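You operate a simulated robot arm through the tools that you are given. There is no shell and no other tool.

You run a simulated robot arm. Do the job below in one go: nothing can be reset, and whatever is moved stays where it is left.

Task
Wax the top of the clamped teal holder, then open the vice.
Fine: pad from the orange-grip drawer, wax from the tin, pad back, drawer shut. Where these are worked on the way, their far stop is far enough and under half their travel is too little: orange-grip drawer. A coat counts when it lies all over at full strength: go over it till it gets no stronger.
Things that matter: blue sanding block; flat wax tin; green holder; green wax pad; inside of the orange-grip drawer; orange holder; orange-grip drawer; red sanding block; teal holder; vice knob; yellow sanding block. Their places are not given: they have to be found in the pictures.

Only the result counts: the job must be done as asked and must still hold three seconds after the hand-in. Knocking over, shifting, dropping, spilling or breaking anything else fails it.

Robot
A 7-joint arm with a two-finger parallel gripper, fixed in place. Base frame: the origin is at the foot of the arm, x ahead of it, y to its left, z up; the work surface is at about z = 90. Lengths are in cm, angles in degrees, forces in N, time in s.
With the tool pointing down near the work surface it reaches from about 20 to 74 cm from the base axis. Its first joint turns from -166.0 to 166.0 degrees. Payload 1.57 kg.
Tool frame: the origin (TCP) lies between the finger pads and is the grasp point; the fingertips stand 3 cm ahead of it; z points along the fingers, y is the line along which they close. Largest opening 11 cm; finger width 2.4, thickness 1.2; the body of the gripper, 4.8 by 11.2 cm, starts 7.8 cm behind the TCP.
Orientation is that of the tool frame in the base frame, as a unit quaternion [w, x, y, z]. With the fingers straight down and closing along the base's y, the tool's x points along the base's -x, its y along +y and its z along -z.

Tools
- The arm moves only by the tool step_arm. Its argument "steps" is a list that holds one entry, the list of rows, each a list of 7 numbers: the gripper command, from -1 (shut) to 1 (fully open), values between in proportion, then the shift along the tool's x, y, z in mm, then the turn, a rotation vector about the tool's x, y, z in degrees. In form: [[[gripper, tx, ty, tz, rx, ry, rz], ...]]. A call has 1 to 20 rows; each row shifts and turns the commanded pose from where the row before left it, along the tool's axes as they then stand. Rows are played at 5 a second. More than 5 cm and 8.6 degrees between two rows, or a gripper value outside its range, and nothing of the call is played. A pose out of reach is approached as far as the arm can. The call stops where the force on the tool passes 40 N (or 10 N more than at its start, if that is more) or the arm is blocked; 0.2 s more then pass. The fingers move at their own pace (about 4.5 cm/s each) and stop on an object; they squeeze with about 43 N. The grip force told is the motor's: it shows also when the fingers shut on nothing. Time passes only in rows, and 0.2 s behind the last, so rows that do not move let the fingers close. The reply holds the time, the measured pose of the TCP, the force on the tool along the base axes, the opening and the grip force, in the units named above and with some noise, with the torque about the TCP (base axes, N m) and any sound that the robot's microphone picked up, and new pictures: "show" is both (left out), scene, wrist or none.
- Cameras (640 x 400 px; columns grow to the right, rows downward): "scene" is fixed at [40.1, -50.08, 168.02]; the picture's right is [0.99, -0.11, 0.00], its down [-0.11, -0.93, -0.36] and it looks along [0.04, 0.36, -0.93] (base axes); focal length 307 px, centre (320, 200). "wrist" rides on the gripper at [7, 1.6, -14.1] in the tool frame; the picture's right is [-0.23, 0.97, 0.00], its down [-0.86, -0.20, -0.48] and it looks along [-0.47, -0.11, 0.88] (tool axes); focal length 222 px, centre (320, 200).
- move_column(by): slides the trunk up (or, below 0, down) by that many cm; the arm rides with it, the base frame stays. It gives what a move gives, with no picture.
- pixel_to_xyz(camera, pixels): for up to 12 pixels [column, row] of the newest picture of that camera ("zoom" is the newest enlarged one), the place [x, y, z] in the base frame of the surface seen there, good to about 0.3 cm. The clock stands still meanwhile.
- close_up(camera, box): a new picture of the part [left, top, right, bottom] of that camera's present view, enlarged. The clock stands still meanwhile.
- finish_job(): hands the job in; it is judged then, once.

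Open the gripper and draw the arm clear of the work before you hand the job in, unless the task says otherwise.

The tools are called after "Call:" by a JSON object that holds its "method" and its "body". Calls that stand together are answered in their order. step_arm: Moves the arm, as the interface text tells. Its arguments: {"type":"object","properties":{"steps":{"type":"array","items":{"type":"array","items":{"type":"array","items":{"type":"number"}}}},"show":{"type":"string","enum":["both","scene","wrist","none"]}},"required":["steps"]} The other tools are called the same way: move_column (by) slides the trunk up or down; pixel_to_xyz (camera, pixels) gives the place of the surface under pixels of a picture; close_up (camera, box) takes an enlarged picture of a part of a camera's view; finish_job () hands the job in.

At the start:

```text
clock: 0.0
tool_pos: [47.1, -17.48, 123.68]
tcp_rot: [0.0, 0.001, 1.0, 0.0]
ft_force: [0.3, 1.1, 0.2]
torque: [-0.03, -0.02, -0.04]
finger_gap: 11.01
gripper_force: 0.1
trunk travel left (down, up): [-52.5, 6.5]
```

scene: 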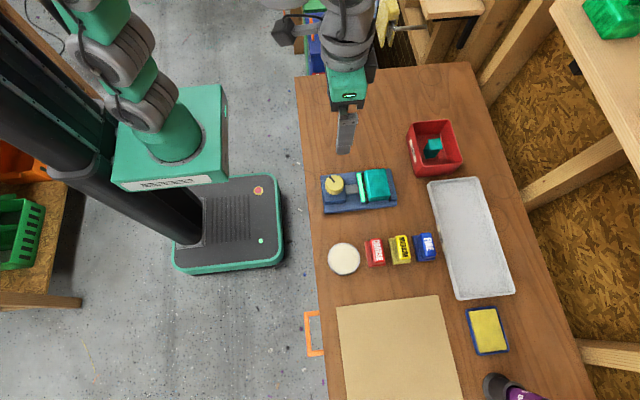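
wrist: 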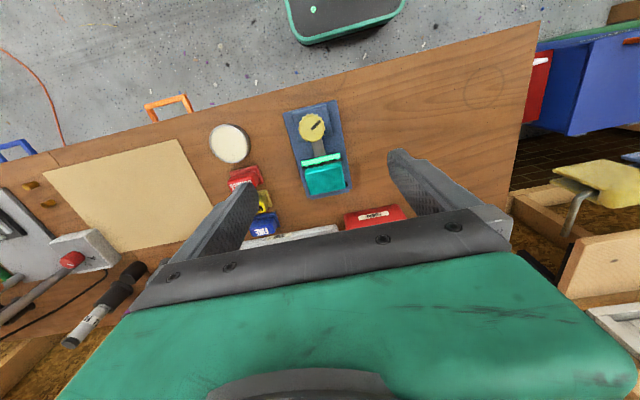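

The scene shows the vice at about (358,190), the tin at (344,258), sanding blocks at (375-425,250) and the orange drawer grip at (313,333). I'll enlarge these parts.

Call:
{"method": "close_up", "body": {"camera": "scene", "box": [300, 150, 460, 250]}}

Call:
{"method": "pixel_to_xyz", "body": {"camera": "scene", "pixels": [[344, 258], [313, 333], [335, 185], [376, 184], [362, 188], [350, 190], [432, 150], [375, 252], [400, 249], [425, 247], [400, 350], [306, 333]]}}

Call:
{"method": "close_up", "body": {"camera": "scene", "box": [290, 230, 450, 330]}}

Call:
{"method": "close_up", "body": {"camera": "scene", "box": [280, 300, 440, 400]}}

```text
4.00 times, centred on (380, 200) of scene
```

zoom: 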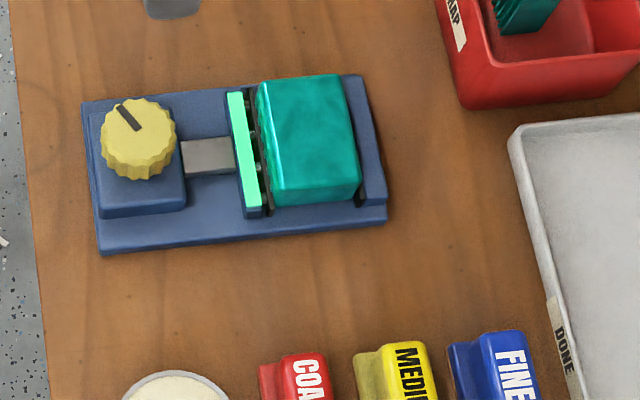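

```text
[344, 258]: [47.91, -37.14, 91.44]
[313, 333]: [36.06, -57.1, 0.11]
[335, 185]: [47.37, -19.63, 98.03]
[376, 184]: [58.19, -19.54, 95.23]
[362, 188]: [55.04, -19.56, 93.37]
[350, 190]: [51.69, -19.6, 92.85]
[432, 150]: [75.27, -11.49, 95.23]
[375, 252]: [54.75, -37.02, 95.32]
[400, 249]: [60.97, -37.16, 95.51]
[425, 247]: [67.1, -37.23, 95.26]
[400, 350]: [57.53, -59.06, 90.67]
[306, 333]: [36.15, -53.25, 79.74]
```

```text
4.00 times, centred on (370, 280) of scene
```

zoom: 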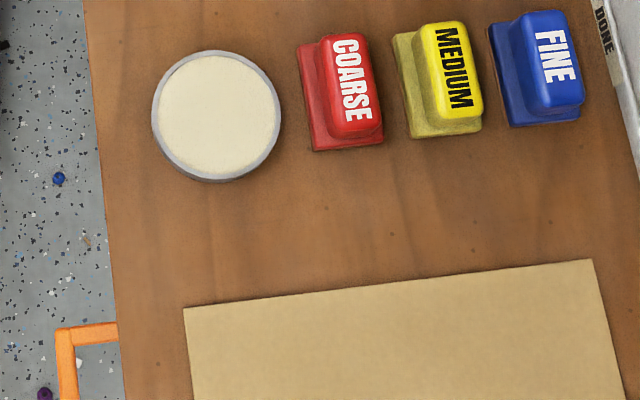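

```text
4.00 times, centred on (360, 350) of scene
```

zoom: 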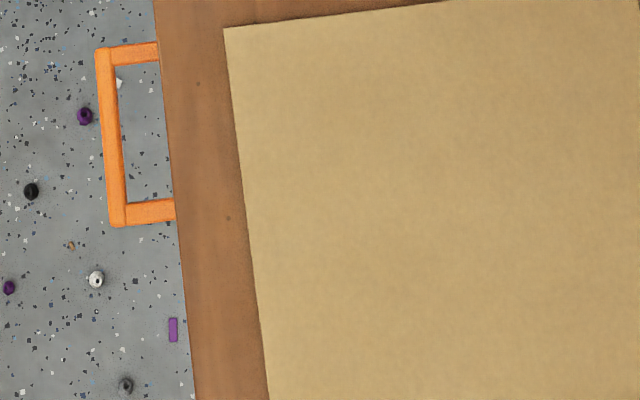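

The last zoom shows the orange handle loop at zoom (100-175, 45-225) and the bench edge beside it. I'll measure its bars and the bench edge.

Call:
{"method": "pixel_to_xyz", "body": {"camera": "zoom", "pixels": [[104, 60], [110, 140], [117, 215], [150, 53], [150, 211], [164, 60], [180, 190], [100, 140], [120, 140], [127, 57], [140, 211], [240, 60]]}}

Call:
{"method": "close_up", "body": {"camera": "wrist", "box": [120, 60, 280, 160]}}

Call:
{"method": "close_up", "body": {"camera": "wrist", "box": [240, 100, 400, 200]}}

```text
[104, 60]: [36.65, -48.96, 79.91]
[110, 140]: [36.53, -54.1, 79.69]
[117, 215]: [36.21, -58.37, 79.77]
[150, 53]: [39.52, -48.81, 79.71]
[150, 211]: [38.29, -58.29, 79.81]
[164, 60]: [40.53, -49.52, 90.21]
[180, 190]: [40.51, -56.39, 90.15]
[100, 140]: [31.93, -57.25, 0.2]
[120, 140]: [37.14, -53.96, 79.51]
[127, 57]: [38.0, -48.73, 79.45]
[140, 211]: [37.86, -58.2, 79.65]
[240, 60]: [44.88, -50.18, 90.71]
```

```text
4.00 times, centred on (200, 110) of wrist
```

zoom: 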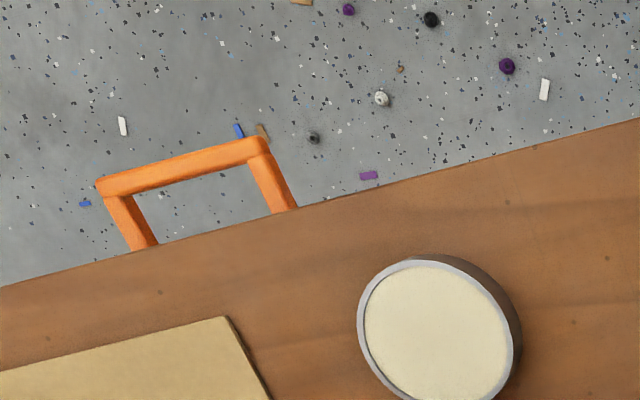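

```text
4.00 times, centred on (320, 150) of wrist
```

zoom: 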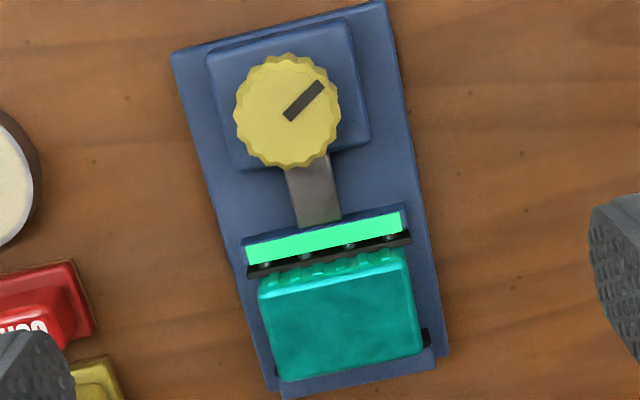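

The handle bar lies at x≈36.7, z≈79.7 with its near leg at y≈-48.8; the bench edge is at x≈40.5. I'll move above that leg, half-close the fingers and tilt the tool slightly away from the bench.

Call:
{"method": "step_arm", "body": {"steps": [[[-0.3, 13.25, -39.1, 0, 0, 0, 0], [-0.3, 13.25, -39.1, 0, 0, 0, 0], [-0.3, 13.25, -39.1, 0, 0, 0, 0], [-0.3, 13.25, -39.1, 0, 0, 0, 0], [-0.3, 13.25, -39.1, 0, 0, 0, 0], [-0.3, 13.25, -39.1, 0, 0, 0, 0], [-0.3, 13.25, -39.1, 0, 0, 0, 0], [-0.3, 13.25, -39.1, 0, 0, 0, 0], [-0.3, 0, 0, 36, 0, 0, 0], [-0.3, 0, 0, 36, 0, 0, 0], [-0.3, 0, 0, 36, 0, 0, 0], [-0.3, 0, 0, 36, 0, 0, 0], [-0.3, 0, 0, 36, 0, 0, 0], [-0.3, 0, 0, 36, 0, 0, 0], [-0.3, 0, 0, 36, 0, 0, 0], [-0.3, 0, 0, 36, 0, 0, 0], [-0.3, 0, 0, 0, 0, -5, 0], [-0.3, 0, 0, 0, 0, -5, 0], [-0.3, 0, 0, 0, 0, 0, 0]]]}}

```text
clock: 4.0
tool_pos: [36.5, -48.72, 94.84]
tcp_rot: [0.087, 0.0, 0.996, 0.0]
ft_force: [-0.1, -0.3, -0.3]
torque: [0.02, 0.0, -0.04]
finger_gap: 3.84
gripper_force: 0.0
trunk travel left (down, up): [-52.5, 6.5]
```

scene: 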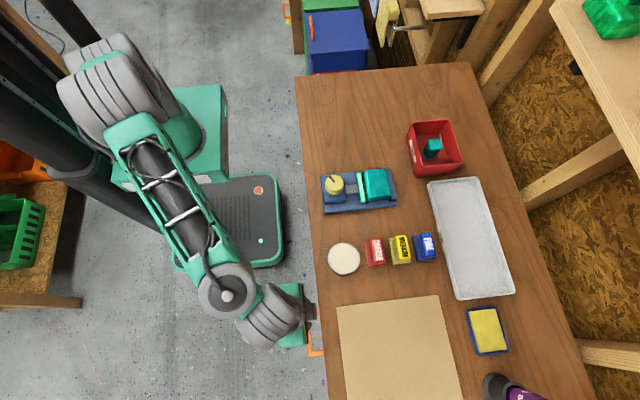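
wrist: 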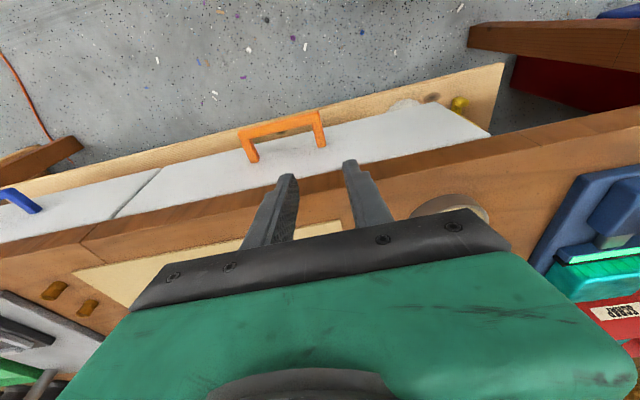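

The wrist picture shows the handle on the white drawer front, near leg at (318,130). I'll measure the leg and face before descending.

Call:
{"method": "pixel_to_xyz", "body": {"camera": "wrist", "pixels": [[318, 115], [323, 143], [280, 125], [243, 133], [252, 158], [350, 135], [300, 165], [400, 125], [200, 170], [155, 172], [485, 130]]}}

Call:
{"method": "close_up", "body": {"camera": "wrist", "box": [200, 80, 400, 205]}}

```text
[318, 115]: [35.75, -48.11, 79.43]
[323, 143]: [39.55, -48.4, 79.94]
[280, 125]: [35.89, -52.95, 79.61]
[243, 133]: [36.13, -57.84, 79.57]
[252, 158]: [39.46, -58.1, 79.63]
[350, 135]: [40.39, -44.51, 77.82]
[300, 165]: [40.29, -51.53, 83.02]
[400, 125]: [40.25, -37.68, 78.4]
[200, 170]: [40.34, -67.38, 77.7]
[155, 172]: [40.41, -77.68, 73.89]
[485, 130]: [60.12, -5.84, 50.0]
```

```text
3.20 times, centred on (300, 142) of wrist
```

zoom: 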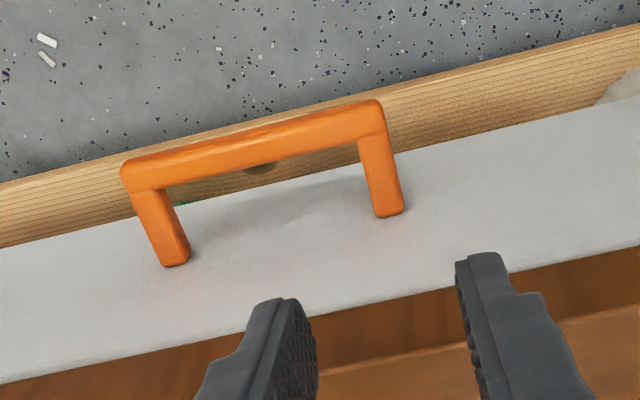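

The leg is at y≈-48.4, bar at x≈36, drawer face at x≈40.3. I'll descend beside it, then in over the loop, to just above the leg.

Call:
{"method": "step_arm", "body": {"steps": [[[-0.3, 4.7, 0.8, 26.6, 0, 0, 0], [-0.3, 4.7, 0.8, 26.6, 0, 0, 0], [-0.3, 4.7, 0.8, 26.6, 0, 0, 0], [-0.3, 4.7, 0.8, 26.6, 0, 0, 0], [-0.3, -8.9, 0, 1.5, 0, 0, 0], [-0.3, -8.8, 0, 1.6, 0, 0, 0], [-0.3, 0, 0, 0, 0, 0, 0]]]}}

```text
clock: 5.6
tool_pos: [38.37, -48.41, 84.06]
tcp_rot: [0.087, 0.0, 0.996, 0.0]
ft_force: [-0.3, 0.1, -0.4]
torque: [0.0, 0.04, 0.01]
finger_gap: 3.86
gripper_force: 0.1
trunk travel left (down, up): [-52.5, 6.5]
```

scene: 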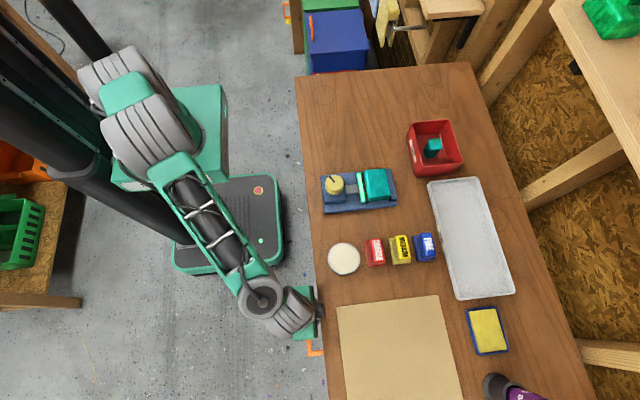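
wrist: 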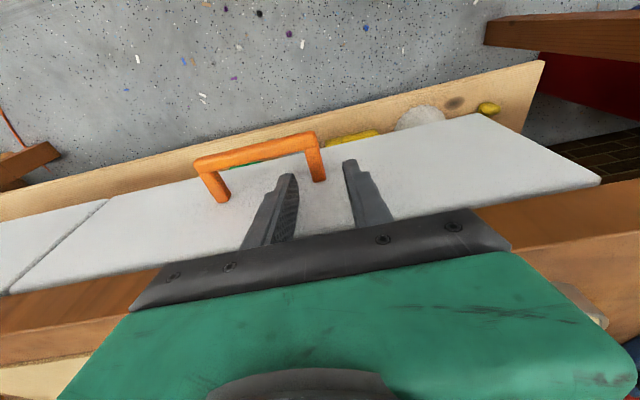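

The fingers straddle the near leg at (315,160), with force readings near zero. I'll lower 3.7 cm and close on the leg.

Call:
{"method": "step_arm", "body": {"steps": [[[-0.3, 2.1, 0, 12.1, 0, 0, 0], [-0.3, 2.1, 0, 12.1, 0, 0, 0], [-0.3, 2.1, 0, 12.1, 0, 0, 0], [-0.3, 0, 0, 0, 0, 0, 0], [-1, 0, 0, 0, 0, 0, 0], [-1, 0, 0, 0, 0, 0, 0], [-1, 0, 0, 0, 0, 0, 0], [-1, 0, 0, 0, 0, 0, 0]]]}}

```text
clock: 6.5
tool_pos: [38.56, -48.88, 81.5]
tcp_rot: [0.093, -0.002, 0.996, -0.008]
ft_force: [-5.4, 3.8, 16.6]
torque: [-0.08, -0.7, 0.18]
finger_gap: 3.84
gripper_force: 0.1
trunk travel left (down, up): [-52.5, 6.5]
stopped in row 4: the force on the tool passed its limit at 45 N (the readings are from after the stop); the commanded pose is now the measured one
```

scene: 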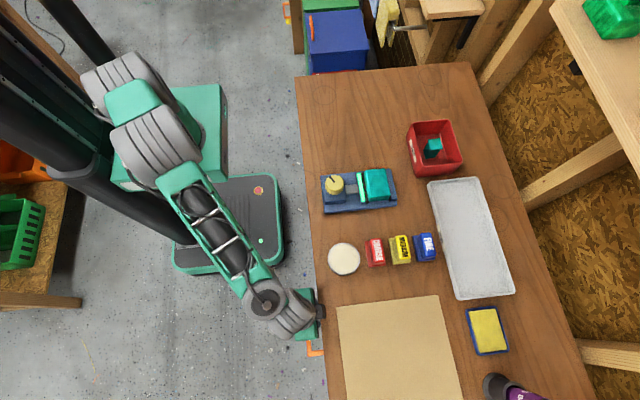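
wrist: 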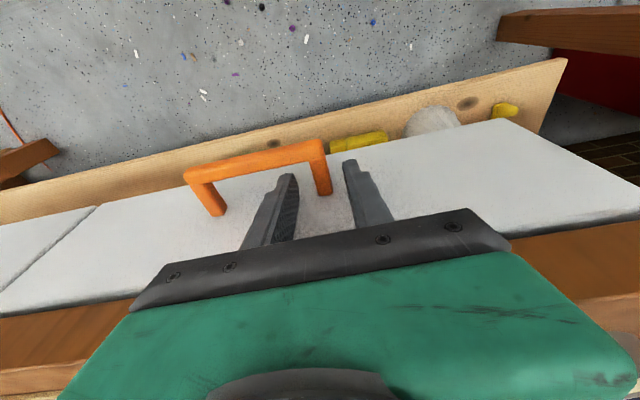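

The torque (-0.7 Nm about y with +17 N up) points to contact about 8 cm above the TCP, so the gripper body met the bench edge. I'll back up and tilt further (to 25°) before going in again.

Call:
{"method": "step_arm", "body": {"steps": [[[-0.3, 3.7, 1.6, -12.6, 0, 0, 0], [-0.3, 3.7, 1.6, -12.6, 0, 0, 0], [-0.3, 3.7, 1.6, -12.6, 0, 0, 0], [-0.3, 0, 0, 0, -0.45, -7.2, 0], [-0.3, 0, 0, 0, -0.45, -7.2, 0], [-0.3, 0, 0, 0, 0, 0, 0]]]}}

```text
clock: 7.9
tool_pos: [36.84, -48.12, 84.48]
tcp_rot: [0.216, -0.003, 0.976, 0.004]
ft_force: [-0.8, -0.5, -0.2]
torque: [0.0, 0.0, -0.01]
finger_gap: 3.84
gripper_force: 0.2
trunk travel left (down, up): [-52.5, 6.5]
```

scene: 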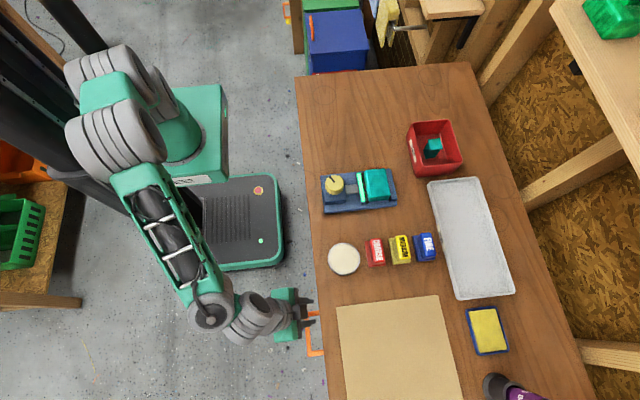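
wrist: 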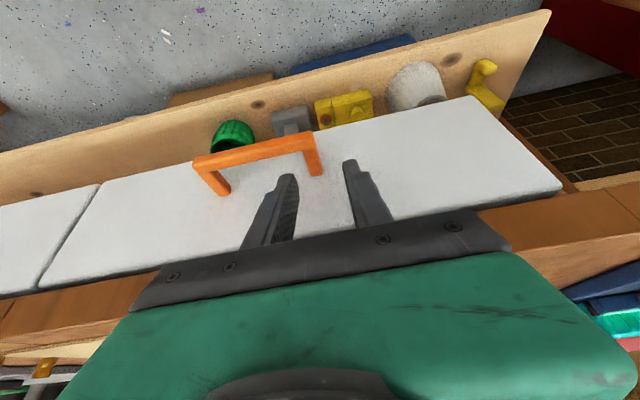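

Forces are clear and the leg at (312,155) still sits between the fingers. I'll slide down-forward 3.2 cm along the finger direction and close.

Call:
{"method": "step_arm", "body": {"steps": [[[-0.3, 1.6, -0.8, 8.0, 0, 0, 0], [-0.3, 1.6, -0.8, 8.0, 0, 0, 0], [-0.3, 1.6, -0.8, 8.0, 0, 0, 0], [-0.3, 1.6, -0.8, 8.0, 0, 0, 0], [-0.3, 0, 0, 0, 0, 0, 0], [-1, 0, 0, 0, 0, 0, 0], [-1, 0, 0, 0, 0, 0, 0], [-1, 0, 0, 0, 0, 0, 0], [-1, 0, 0, 0, 0, 0, 0]]]}}

```text
clock: 9.9
tool_pos: [37.57, -48.71, 81.37]
tcp_rot: [0.215, -0.002, 0.977, 0.003]
ft_force: [0.8, -6.4, -1.4]
torque: [-0.35, -0.13, -0.73]
finger_gap: 1.27
gripper_force: 29.6
trunk travel left (down, up): [-52.5, 6.5]
```

scene: 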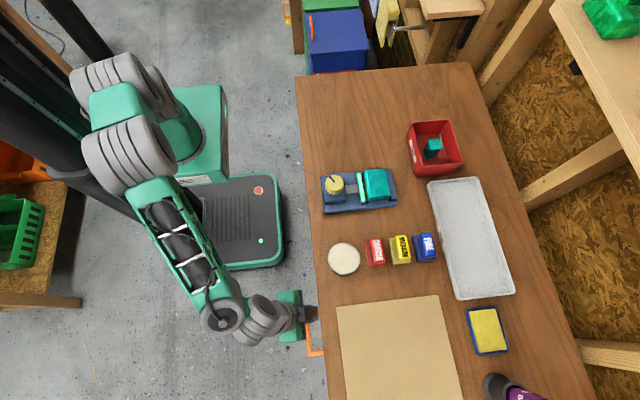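
wrist: 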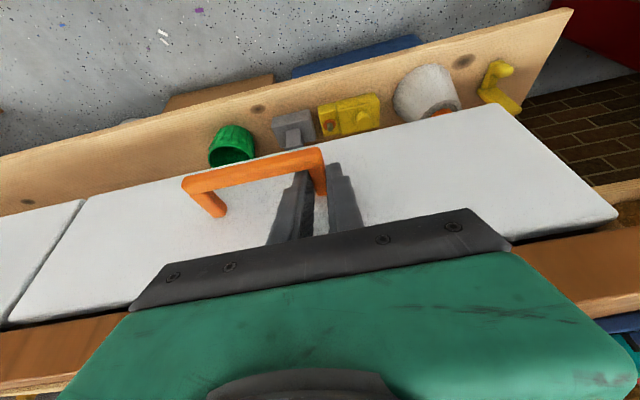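

The leg is gripped (gap 1.27 cm). I'll pull straight along -x about 8 cm.

Call:
{"method": "step_arm", "body": {"steps": [[[-1, 9.1, -1, -4.2, 0, 0, 0], [-1, 13.6, -1, -6.3, 0, 0, 0], [-1, 18.1, 0, -8.5, 0, 0, 0], [-1, 18.1, 0, -8.5, 0, 0, 0], [-1, 13.6, 0, -6.3, 0, 0, 0], [-1, 0, 0, 0, 0, 0, 0]]]}}

```text
clock: 11.3
tool_pos: [29.6, -48.66, 81.45]
tcp_rot: [0.214, -0.003, 0.977, 0.004]
ft_force: [-0.2, 3.9, 5.4]
torque: [-0.07, -0.21, -0.68]
finger_gap: 1.28
gripper_force: 29.3
trunk travel left (down, up): [-52.5, 6.5]
```

scene: 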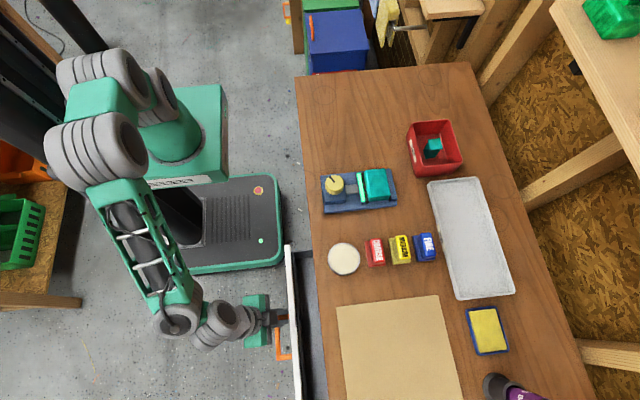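
wrist: 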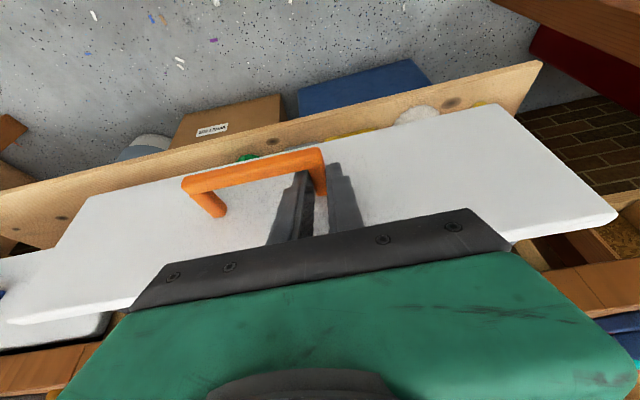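

The drawer has slid out about 8 cm with small forces. I'll keep pulling toward its stop.

Call:
{"method": "step_arm", "body": {"steps": [[[-1, 9.1, -1, -4.2, 0, 0, 0], [-1, 13.6, -1, -6.3, 0, 0, 0], [-1, 13.6, 0, -6.3, 0, 0, 0], [-1, 13.6, 0, -6.3, 0, 0, 0], [-1, 13.6, 0, -6.3, 0, 0, 0], [-1, 13.6, 0, -6.3, 0, 0, 0], [-1, 0, 0, 0, 0, 0, 0]]]}}

```text
clock: 12.9
tool_pos: [20.97, -48.69, 81.37]
tcp_rot: [0.214, -0.003, 0.977, 0.005]
ft_force: [-0.2, 33.4, 7.0]
torque: [0.53, -0.45, -0.49]
finger_gap: 1.31
gripper_force: 29.8
trunk travel left (down, up): [-52.5, 6.5]
```

scene: 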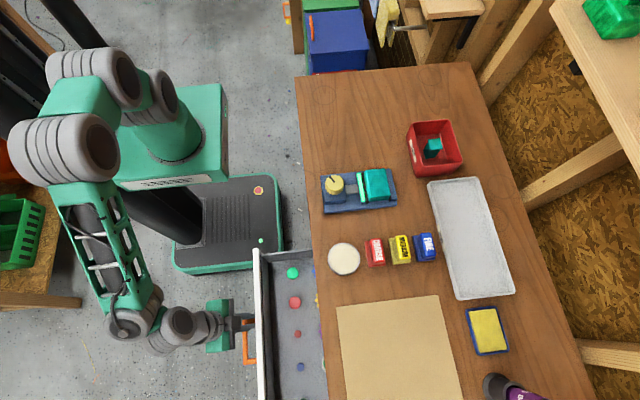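
wrist: 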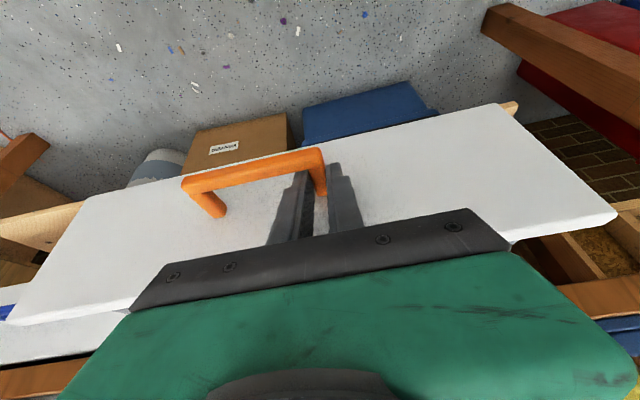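

Sideways force has risen to 33 N, so I ease +y a little and keep pulling gently; the drawer interior now shows items at (292,272), (295,302).

Call:
{"method": "step_arm", "body": {"steps": [[[-1, 0, 2, 0, 0, 0, 0], [-1, 0, 1, 0, 0, 0, 0], [-1, 9.1, 0, -4.2, 0, 0, 0], [-1, 9.1, 0, -4.2, 0, 0, 0], [-1, 9.1, 0, -4.2, 0, 0, 0], [-1, 9.1, 0, -4.2, 0, 0, 0], [-1, 0, 0, 0, 0, 0, 0]]]}}

```text
clock: 14.5
tool_pos: [16.99, -48.76, 81.24]
tcp_rot: [0.214, -0.003, 0.977, 0.004]
ft_force: [-1.8, 15.7, -9.7]
torque: [0.16, 0.48, -0.64]
finger_gap: 1.26
gripper_force: 29.6
trunk travel left (down, up): [-52.5, 6.5]
```

scene: 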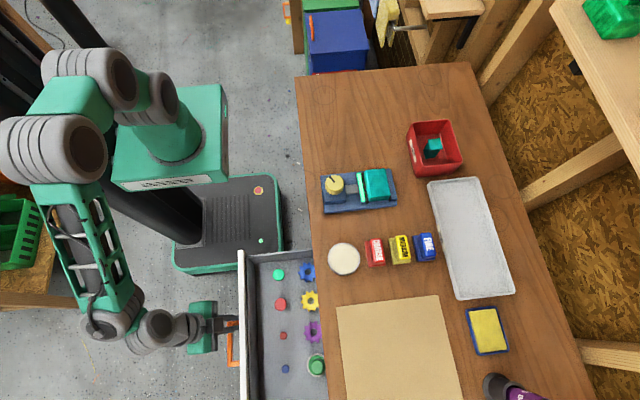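
wrist: 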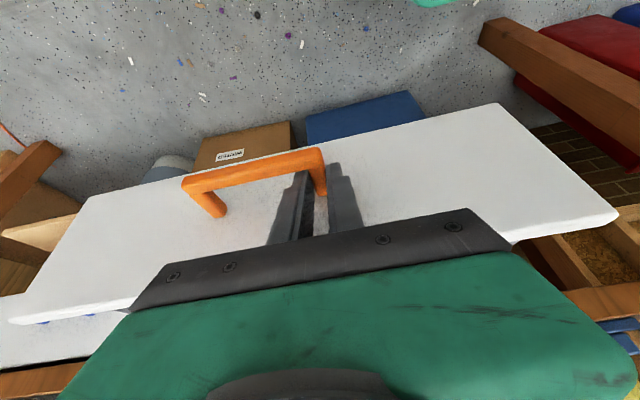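

A round green item now shows at (317,365), perhaps the pad. I continue to pull toward the far stop.

Call:
{"method": "step_arm", "body": {"steps": [[[-1, 0, 1, 0, 0, 0, 0], [-1, 9.1, 0, -4.2, 0, 0, 0], [-1, 9.1, 0, -4.2, 0, 0, 0], [-1, 9.1, 0, -4.2, 0, 0, 0], [-1, 9.1, 0, -4.2, 0, 0, 0], [-1, 0, 0, 0, 0, 0, 0]]]}}

Call:
{"method": "close_up", "body": {"camera": "scene", "box": [220, 240, 380, 400]}}

```text
clock: 15.9
tool_pos: [13.05, -48.56, 81.34]
tcp_rot: [0.215, -0.002, 0.977, 0.004]
ft_force: [-0.5, 7.3, -13.7]
torque: [0.04, 0.12, -0.64]
finger_gap: 1.26
gripper_force: 29.9
trunk travel left (down, up): [-52.5, 6.5]
```

scene: 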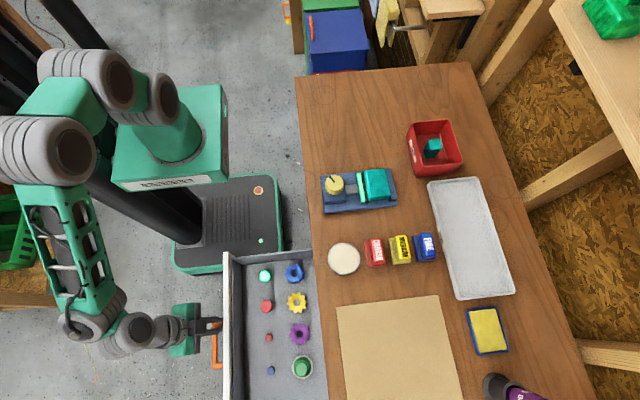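
wrist: 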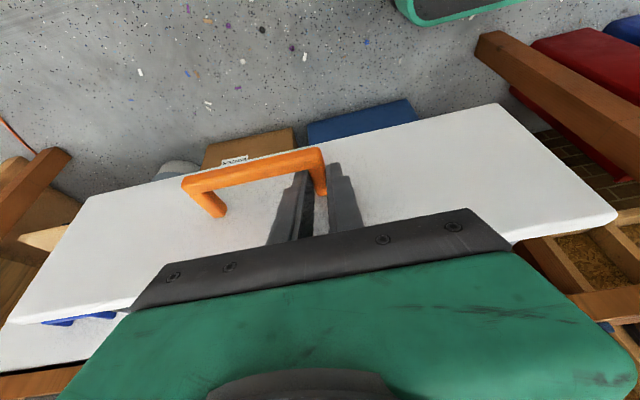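

```text
2.50 times, centred on (300, 320) of scene
```

zoom: 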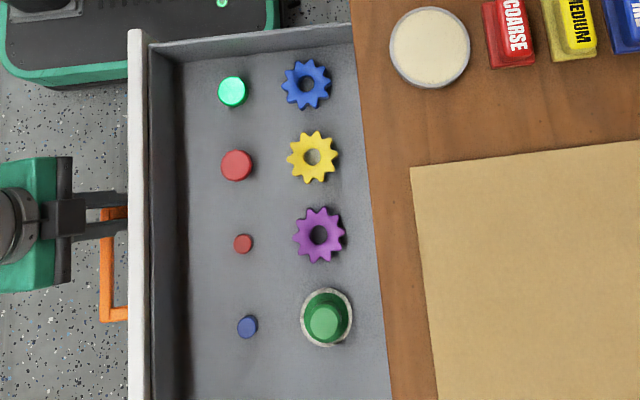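

The zoom shows the green pad with its round stem at zoom (326,318). The drawer has come 24.5 cm without a stop, so I pull on gently.

Call:
{"method": "pixel_to_xyz", "body": {"camera": "zoom", "pixels": [[326, 320], [326, 295], [306, 330], [345, 335], [326, 345], [300, 375], [133, 300], [145, 300], [245, 300], [365, 300], [303, 85], [320, 160]]}}

Call:
{"method": "step_arm", "body": {"steps": [[[-1, 9.1, 0, -4.2, 0, 0, 0], [-1, 9.1, 0, -4.2, 0, 0, 0], [-1, 9.1, 0, -4.2, 0, 0, 0], [-1, 9.1, 0, -4.2, 0, 0, 0], [-1, 0, 0, 0, 0, 0, 0]]]}}

```text
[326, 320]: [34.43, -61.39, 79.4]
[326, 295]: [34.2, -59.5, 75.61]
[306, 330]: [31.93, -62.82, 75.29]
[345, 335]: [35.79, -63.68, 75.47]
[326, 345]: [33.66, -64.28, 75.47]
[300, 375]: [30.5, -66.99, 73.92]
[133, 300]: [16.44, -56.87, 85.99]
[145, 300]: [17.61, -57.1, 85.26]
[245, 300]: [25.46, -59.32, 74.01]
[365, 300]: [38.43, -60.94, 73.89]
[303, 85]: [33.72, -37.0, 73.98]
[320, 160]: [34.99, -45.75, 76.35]
```

```text
clock: 17.1
tool_pos: [8.92, -48.58, 81.38]
tcp_rot: [0.214, -0.002, 0.977, 0.003]
ft_force: [-1.6, 6.6, -10.0]
torque: [0.01, -0.01, -0.6]
finger_gap: 1.3
gripper_force: 29.0
trunk travel left (down, up): [-52.5, 6.5]
```

scene: 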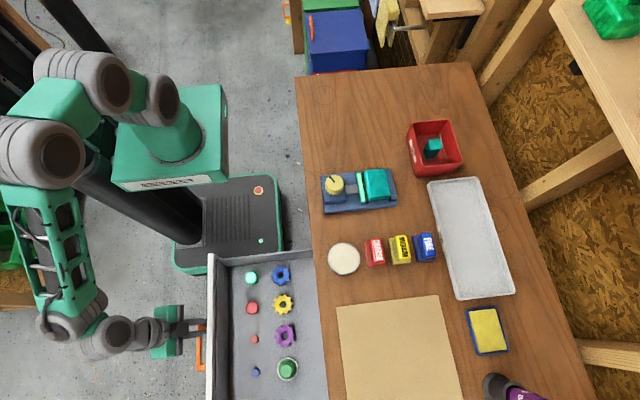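
wrist: 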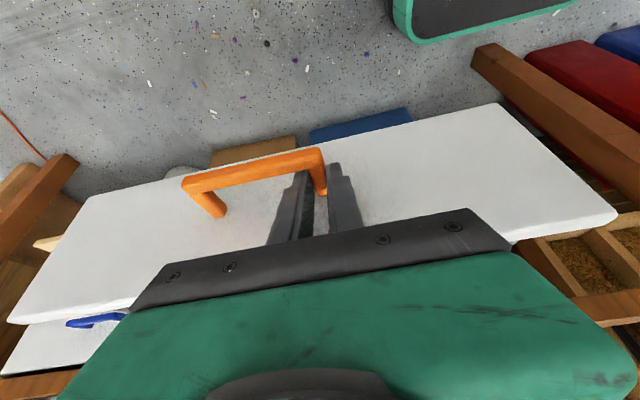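

Still sliding freely at 28.7 cm, with small forces. I pull another 4 cm.

Call:
{"method": "step_arm", "body": {"steps": [[[-1, 9.1, 0, -4.2, 0, 0, 0], [-1, 9.1, 0, -4.2, 0, 0, 0], [-1, 9.1, 0, -4.2, 0, 0, 0], [-1, 9.1, 0, -4.2, 0, 0, 0], [-1, 0, 0, 0, 0, 0, 0]]]}}

```text
clock: 18.3
tool_pos: [4.98, -48.74, 81.3]
tcp_rot: [0.215, -0.001, 0.977, 0.003]
ft_force: [-0.9, 9.6, -8.7]
torque: [0.04, 0.21, -0.55]
finger_gap: 1.27
gripper_force: 29.6
trunk travel left (down, up): [-52.5, 6.5]
```

scene: 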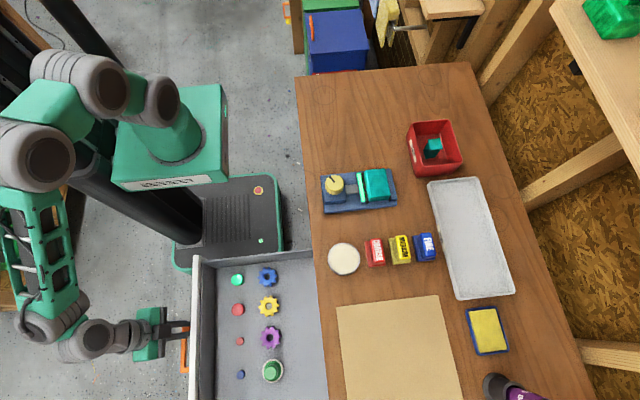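
wrist: 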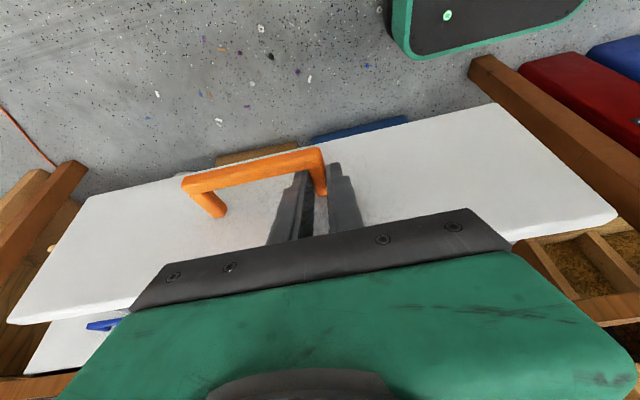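

32.6 cm now and no stop yet; I continue in small steps.

Call:
{"method": "step_arm", "body": {"steps": [[[-1, 9.1, 0, -4.2, 0, 0, 0], [-1, 9.1, 0, -4.2, 0, 0, 0], [-1, 9.1, 0, -4.2, 0, 0, 0], [-1, 9.1, 0, -4.2, 0, 0, 0], [-1, 0, 0, 0, 0, 0, 0]]]}}

```text
clock: 19.0
tool_pos: [3.97, -48.8, 81.47]
tcp_rot: [0.22, -0.011, 0.975, 0.005]
ft_force: [34.5, -0.8, 3.8]
torque: [-0.07, -1.6, -0.96]
finger_gap: 1.34
gripper_force: 30.4
trunk travel left (down, up): [-52.5, 6.5]
stopped in row 3: the force on the tool passed its limit at 48 N (the readings are from after the stop); the commanded pose is now the measured one
```

scene: 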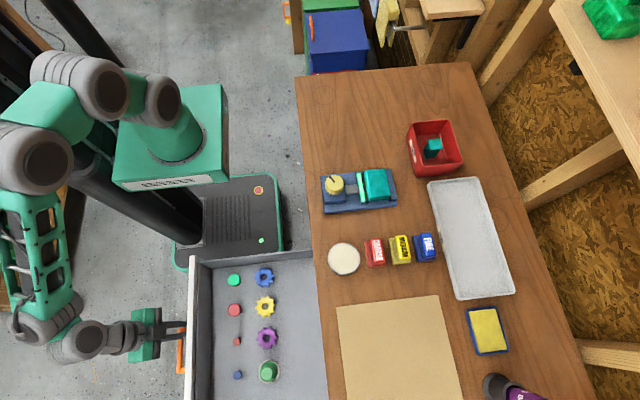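
wrist: 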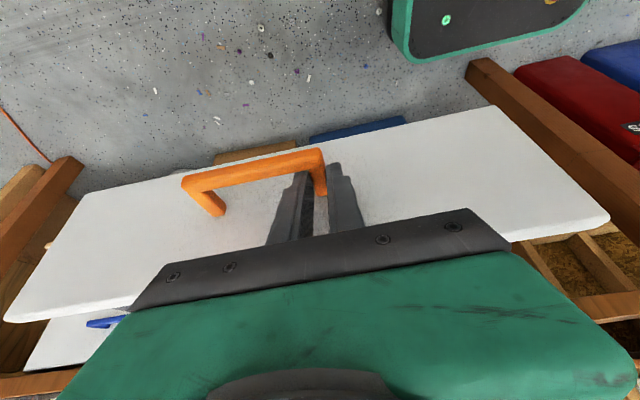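

The drawer met its far stop (34 N along x). I'll relax, open slightly, and back off along the finger direction, then rise.

Call:
{"method": "step_arm", "body": {"steps": [[[-1, -3, 0, 1.4, 0, 0, 0], [-0.3, 0, 0, 0, 0, 0, 0], [-0.3, 0, 0, 0, 0, 0, 0], [-0.3, 0, 0, 0, 0, 0, 0], [-0.3, 0, 0, -15, 0, 0, 0], [-0.3, 0, 0, -20, 0, 0, 0], [-0.3, 0, 0, -20, 0, 0, 0], [-0.3, -16.9, 0, -36.2, 0, 0, 0], [-0.3, -16.9, 0, -36.2, 0, 0, 0], [-0.3, -16.9, 0, -36.2, 0, 0, 0], [-0.3, -16.9, 0, -36.2, 0, 0, 0], [0, 0, 0, 0, 0.3, 8.5, 0.4], [0, 0, 0, 0, 0.3, 8.5, 0.4], [0, 0, 0, 0, 0.0, 8.4, 0.4], [0, 0, 0, 0, 0, 0, 0]]]}}

```text
clock: 22.2
tool_pos: [1.29, -48.92, 102.38]
tcp_rot: [-0.001, 0.003, 1.0, 0.0]
ft_force: [-0.6, 0.4, -0.2]
torque: [-0.05, 0.01, 0.0]
finger_gap: 5.51
gripper_force: 0.0
trunk travel left (down, up): [-52.5, 6.5]
```

scene: 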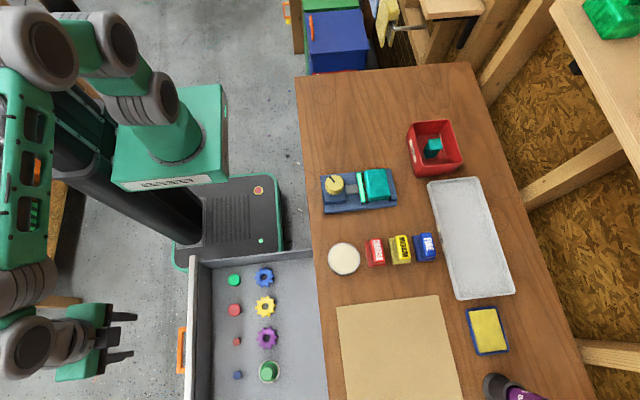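
wrist: 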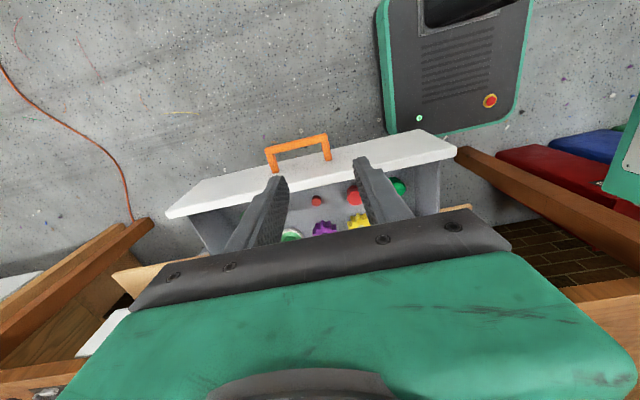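

Released, tool straight down again. I'll enlarge the drawer in the scene view to locate the pad at about (268,370).

Call:
{"method": "close_up", "body": {"camera": "scene", "box": [220, 330, 316, 390]}}

```text
6.67 times, centred on (268, 360) of scene
```

zoom: 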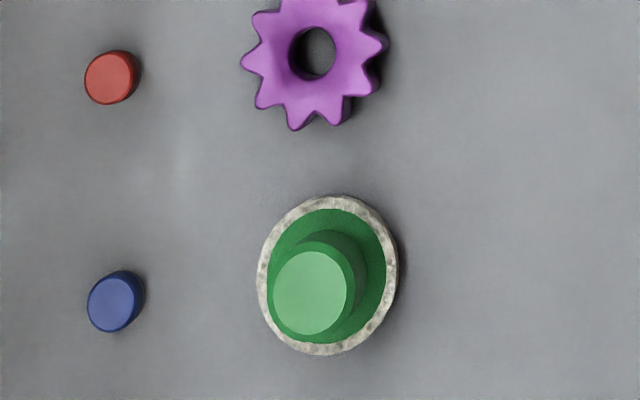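

Call:
{"method": "pixel_to_xyz", "body": {"camera": "zoom", "pixels": [[310, 293], [285, 293], [338, 293], [310, 265], [310, 322], [345, 240], [263, 285], [393, 265], [327, 203], [325, 350], [335, 335], [450, 280]]}}

Call:
{"method": "pixel_to_xyz", "body": {"camera": "scene", "pixels": [[193, 330], [205, 330], [320, 340], [280, 252], [190, 262]]}}

```text
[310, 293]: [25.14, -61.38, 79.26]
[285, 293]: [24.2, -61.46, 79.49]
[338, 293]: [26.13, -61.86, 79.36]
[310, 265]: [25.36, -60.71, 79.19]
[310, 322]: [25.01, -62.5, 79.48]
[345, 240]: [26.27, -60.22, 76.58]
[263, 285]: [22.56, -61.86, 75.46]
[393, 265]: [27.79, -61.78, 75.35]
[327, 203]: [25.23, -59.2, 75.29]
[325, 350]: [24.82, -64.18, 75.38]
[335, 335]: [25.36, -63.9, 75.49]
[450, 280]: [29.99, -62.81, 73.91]
```

```text
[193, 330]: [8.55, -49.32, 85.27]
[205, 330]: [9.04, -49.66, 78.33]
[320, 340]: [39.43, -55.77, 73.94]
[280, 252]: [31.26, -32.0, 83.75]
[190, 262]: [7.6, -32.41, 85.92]
```

Pad stem centre is about (25.1,-61.6), top z≈79.3, base disc 5.2 cm wide at z≈75.4. I move above it and lower to z≈84.

Call:
{"method": "step_arm", "body": {"steps": [[[0, -39.7, -21.2, 0, 0, 0, 0], [0, -39.7, -21.2, 0, 0, 0, 0], [0, -39.7, -21.2, 0, 0, 0, 0], [0, -39.7, -21.2, 0, 0, 0, 0], [0, -39.7, -21.2, 0, 0, 0, 0], [0, -39.7, -21.2, 0, 0, 0, 0], [0, 0, 0, 37, 0, 0, 0], [0, 0, 0, 37, 0, 0, 0], [0, 0, 0, 37, 0, 0, 0], [0, 0, 0, 37, 0, 0, 0], [0, 0, 0, 37, 0, 0, 0], [0, 0, 0, 0, 0, 0, 0]]]}}

```text
clock: 24.8
tool_pos: [25.09, -61.88, 83.79]
tcp_rot: [-0.001, 0.003, 1.0, 0.0]
ft_force: [1.3, -0.9, -0.7]
torque: [0.01, 0.0, 0.01]
finger_gap: 5.5
gripper_force: 0.1
trunk travel left (down, up): [-52.5, 6.5]
```

scene: 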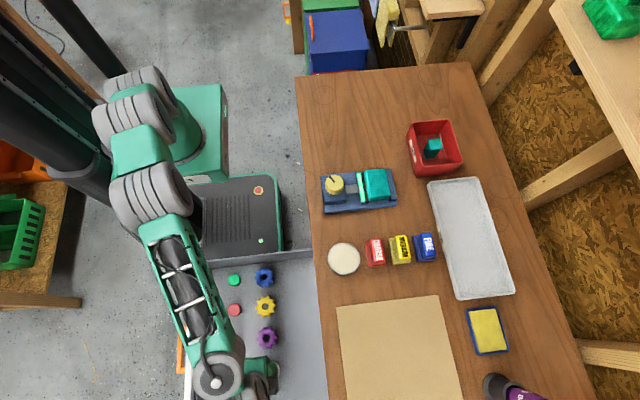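
wrist: 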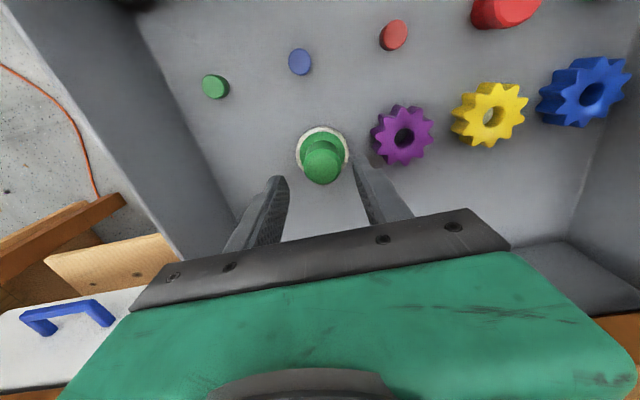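

The pad stem at (322,165) sits between the fingers at (270,200) and (375,190). I check its place from the wrist camera.

Call:
{"method": "pixel_to_xyz", "body": {"camera": "wrist", "pixels": [[323, 167], [307, 167], [340, 167], [323, 155], [323, 180], [320, 131], [300, 150], [345, 150]]}}

Call:
{"method": "close_up", "body": {"camera": "wrist", "box": [240, 100, 400, 200]}}

```text
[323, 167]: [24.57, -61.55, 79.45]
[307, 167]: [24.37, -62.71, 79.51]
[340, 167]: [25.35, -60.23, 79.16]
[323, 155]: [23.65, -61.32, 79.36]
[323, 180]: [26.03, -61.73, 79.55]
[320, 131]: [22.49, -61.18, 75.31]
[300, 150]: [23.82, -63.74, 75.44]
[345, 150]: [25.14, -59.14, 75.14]
```

```text
4.00 times, centred on (320, 150) of wrist
```

zoom: 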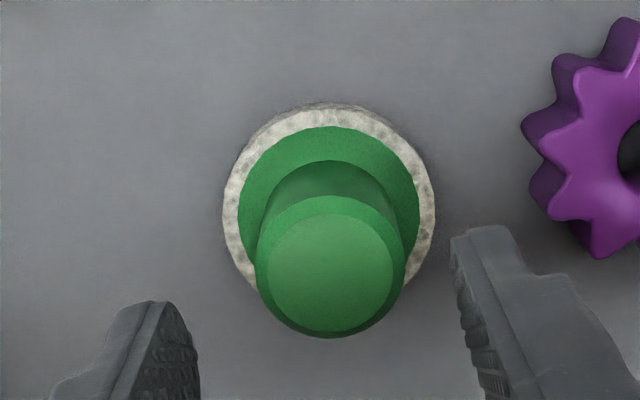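

The stem centre is (25.0,-61.5), top z 79.4. I lower 4.5 cm so the tips stop just above the disc, and close.

Call:
{"method": "step_arm", "body": {"steps": [[[0, 1, 3.5, 15, 0, 0, 0], [0, 0, 0, 15, 0, 0, 0], [0, 0, 0, 14, 0, 0, 0], [0, 0, 0, 0, 0, 0, 0], [-1, 0, 0, 0, 0, 0, 0], [-1, 0, 0, 0, 0, 0, 0], [-1, 0, 0, 0, 0, 0, 0], [-1, 0, 0, 0, 0, 0, 0]]]}}

```text
clock: 26.6
tool_pos: [24.97, -61.57, 79.45]
tcp_rot: [-0.003, 0.003, 1.0, 0.0]
ft_force: [-0.5, -0.1, -0.4]
torque: [-0.01, -0.01, -0.01]
finger_gap: 3.11
gripper_force: 36.9
trunk travel left (down, up): [-52.5, 6.5]
```

scene: 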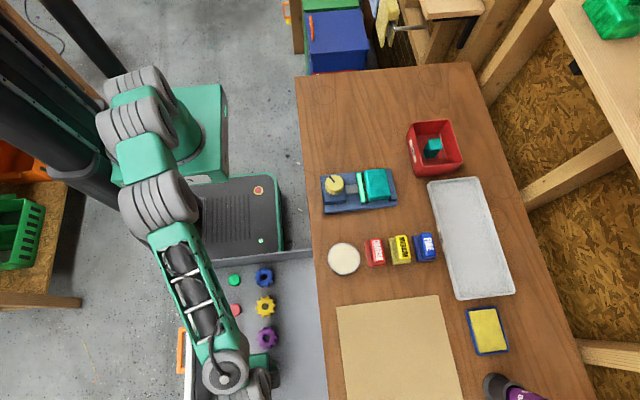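
wrist: 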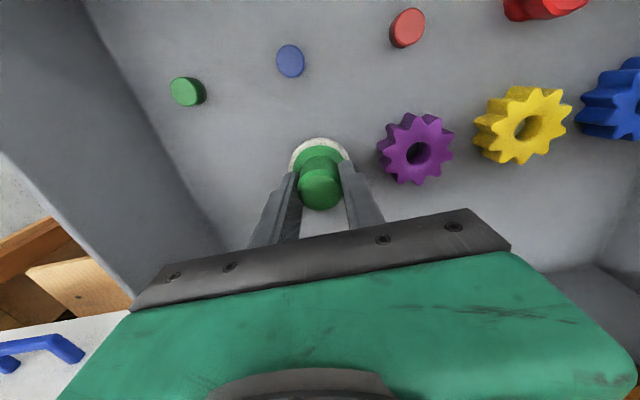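

The stem is gripped (gap 3.1 cm). I lift straight up to z≈102 and carry it over toward the tin, and measure the tin in the same view.

Call:
{"method": "step_arm", "body": {"steps": [[[-1, 0, 0, 20, 0, 0, 0], [-1, 0, 0, -20, 0, 0, 0]]], "show": "none"}}

Call:
{"method": "pixel_to_xyz", "body": {"camera": "scene", "pixels": [[344, 259], [331, 259], [357, 259], [344, 246], [344, 272], [329, 258], [360, 258], [344, 243], [344, 275], [350, 250], [338, 266]]}}

```text
clock: 26.9
tool_pos: [25.31, -62.24, 79.22]
tcp_rot: [0.001, 0.002, 1.0, -0.009]
ft_force: [1.1, -0.4, 13.7]
torque: [0.31, -0.03, 0.02]
finger_gap: 3.14
gripper_force: 40.2
trunk travel left (down, up): [-52.5, 6.5]
stopped in row 1: the force on the tool passed its limit at 41 N (the readings are from after the stop); the commanded pose is now the measured one
```

```text
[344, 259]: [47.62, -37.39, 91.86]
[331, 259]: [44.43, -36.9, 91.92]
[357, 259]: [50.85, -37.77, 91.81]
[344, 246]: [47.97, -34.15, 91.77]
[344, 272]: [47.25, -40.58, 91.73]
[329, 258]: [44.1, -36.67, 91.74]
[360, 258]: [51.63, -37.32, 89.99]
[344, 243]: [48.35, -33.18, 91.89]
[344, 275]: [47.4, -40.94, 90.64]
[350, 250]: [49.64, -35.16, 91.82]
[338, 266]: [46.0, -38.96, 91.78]
```

That small test row went downward by mistake and pressed the pad on the drawer floor (41 N, stopped); no harm visible, the grip holds at 3.14 cm. Now I lift properly to z≈102, undo the 1° tilt, and look.

Call:
{"method": "step_arm", "body": {"steps": [[[-1, 0, 0, -20, 0, 0, 0], [-1, 0, 0, -35, 0, 0, 0], [-1, 0, 0, -35, -1, 0, 0], [-1, 0, 0, -35, 0, 0, 0], [-1, 0, 0, -35, 0, 0, 0], [-1, 0, 0, -35, 0, 0, 0], [-1, 0, 0, -35, 0, 0, 0], [-1, 0, 0, 0, 0, 0, 0]]]}}

Call:
{"method": "close_up", "body": {"camera": "wrist", "box": [240, 100, 400, 200]}}

```text
clock: 28.7
tool_pos: [25.13, -61.82, 101.89]
tcp_rot: [0.002, 0.003, 1.0, 0.003]
ft_force: [-1.3, -0.6, -0.7]
torque: [0.0, -0.01, -0.01]
finger_gap: 3.1
gripper_force: 39.8
trunk travel left (down, up): [-52.5, 6.5]
```

scene: 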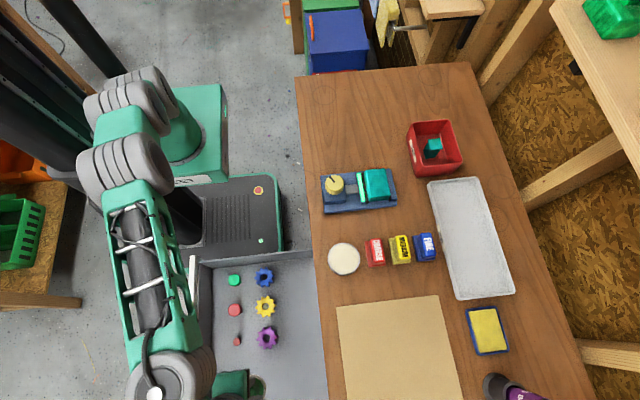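
wrist: 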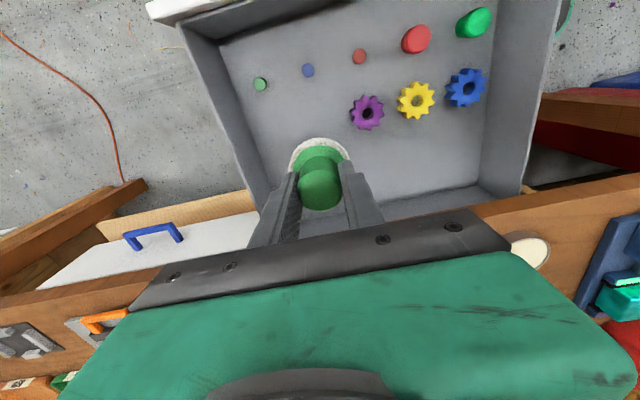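

```text
4.00 times, centred on (320, 150) of wrist
```

zoom: 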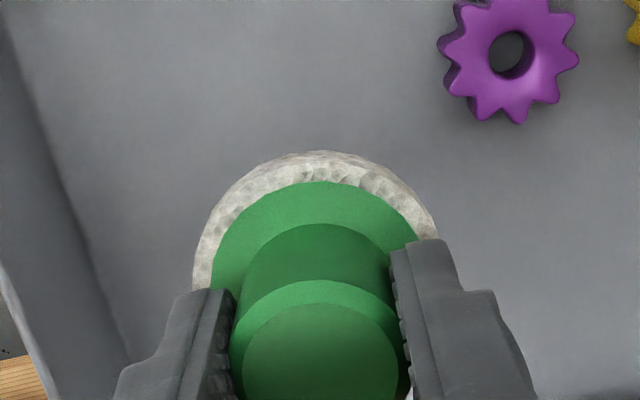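

The pad hangs straight in the grip. I carry it over the tin centre (47.7,-37.3) at z≈102, then lower to about z 98.5.

Call:
{"method": "step_arm", "body": {"steps": [[[-1, -28.2, 30.6, 0, 0, 0, 0], [-1, -28.2, 30.6, 0, 0, 0, 0], [-1, -28.2, 30.6, 0, 0, 0, 0], [-1, -28.2, 30.6, 0, 0, 0, 0], [-1, -28.2, 30.6, 0, 0, 0, 0], [-1, -28.2, 30.6, 0, 0, 0, 0], [-1, -28.2, 30.6, 0, 0, 0, 0], [-1, -28.2, 30.6, 0, 0, 0, 0], [-1, 0, 0, 17, 0, 0, 0], [-1, 0, 0, 17, 0, 0, 0], [-1, 0, 0, 0, 0, 0, 0]]]}}

Call:
{"method": "close_up", "body": {"camera": "scene", "box": [290, 210, 418, 290]}}

```text
clock: 31.1
tool_pos: [47.85, -37.72, 98.68]
tcp_rot: [0.0, 0.004, 1.0, 0.004]
ft_force: [-0.2, 0.6, -0.8]
torque: [0.0, 0.03, -0.01]
finger_gap: 3.09
gripper_force: 39.8
trunk travel left (down, up): [-52.5, 6.5]
```

scene: 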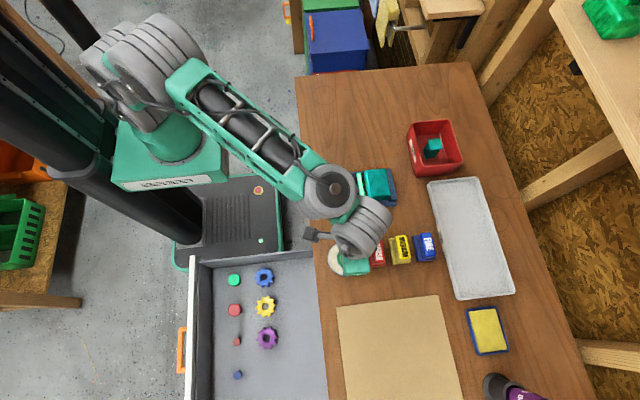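
wrist: 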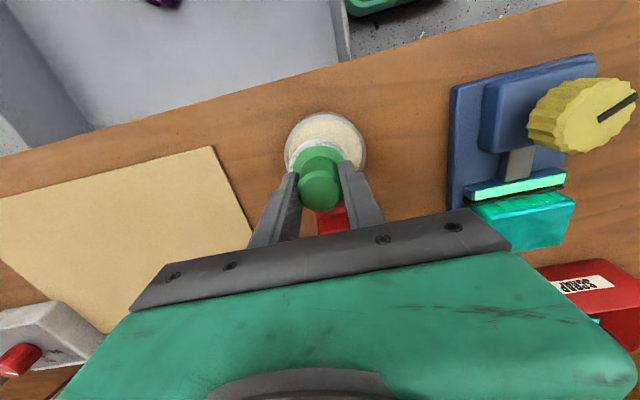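

```text
5.00 times, centred on (354, 250) of scene
```

zoom: 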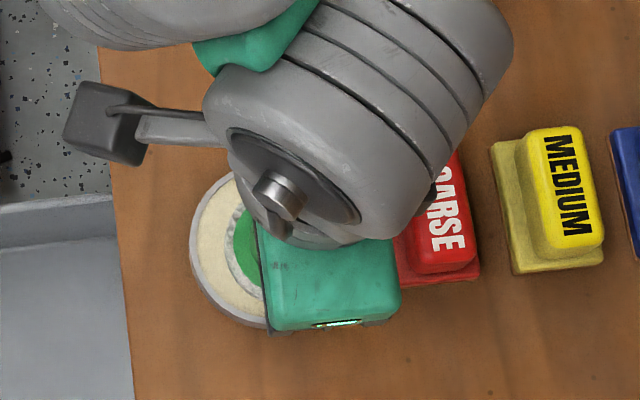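

The pad is over the tin. I nudge +5 mm in y to centre and lower 12 mm, reading the force.

Call:
{"method": "step_arm", "body": {"steps": [[[-1, 1, 5, 4, 0, 0, 0], [-1, 0, 0, 4, 0, 0, 0], [-1, 0, 0, 4, 0, 0, 0], [-1, 0, 0, 0, 0, 0, 0]]], "show": "wrist"}}

```text
clock: 32.1
tool_pos: [47.74, -37.2, 97.4]
tcp_rot: [0.001, 0.003, 1.0, 0.003]
ft_force: [0.8, 0.6, -0.1]
torque: [-0.02, 0.03, 0.04]
finger_gap: 3.13
gripper_force: 39.8
trunk travel left (down, up): [-52.5, 6.5]
```

wrist: 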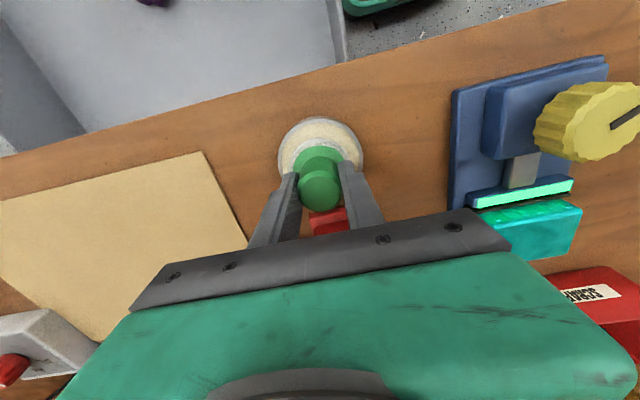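

No contact yet at z 97.4. I lower in 1.5 mm rows.

Call:
{"method": "step_arm", "body": {"steps": [[[-1, 0, 0, 1.5, 0, 0, 0], [-1, 0, 0, 1.5, 0, 0, 0], [-1, 0, 0, 0, 0, 0, 0]]], "show": "none"}}

```text
clock: 32.9
tool_pos: [47.73, -37.12, 97.11]
tcp_rot: [0.002, 0.003, 1.0, 0.003]
ft_force: [0.5, -1.3, -0.7]
torque: [-0.03, -0.02, -0.01]
finger_gap: 3.09
gripper_force: 40.3
trunk travel left (down, up): [-52.5, 6.5]
```

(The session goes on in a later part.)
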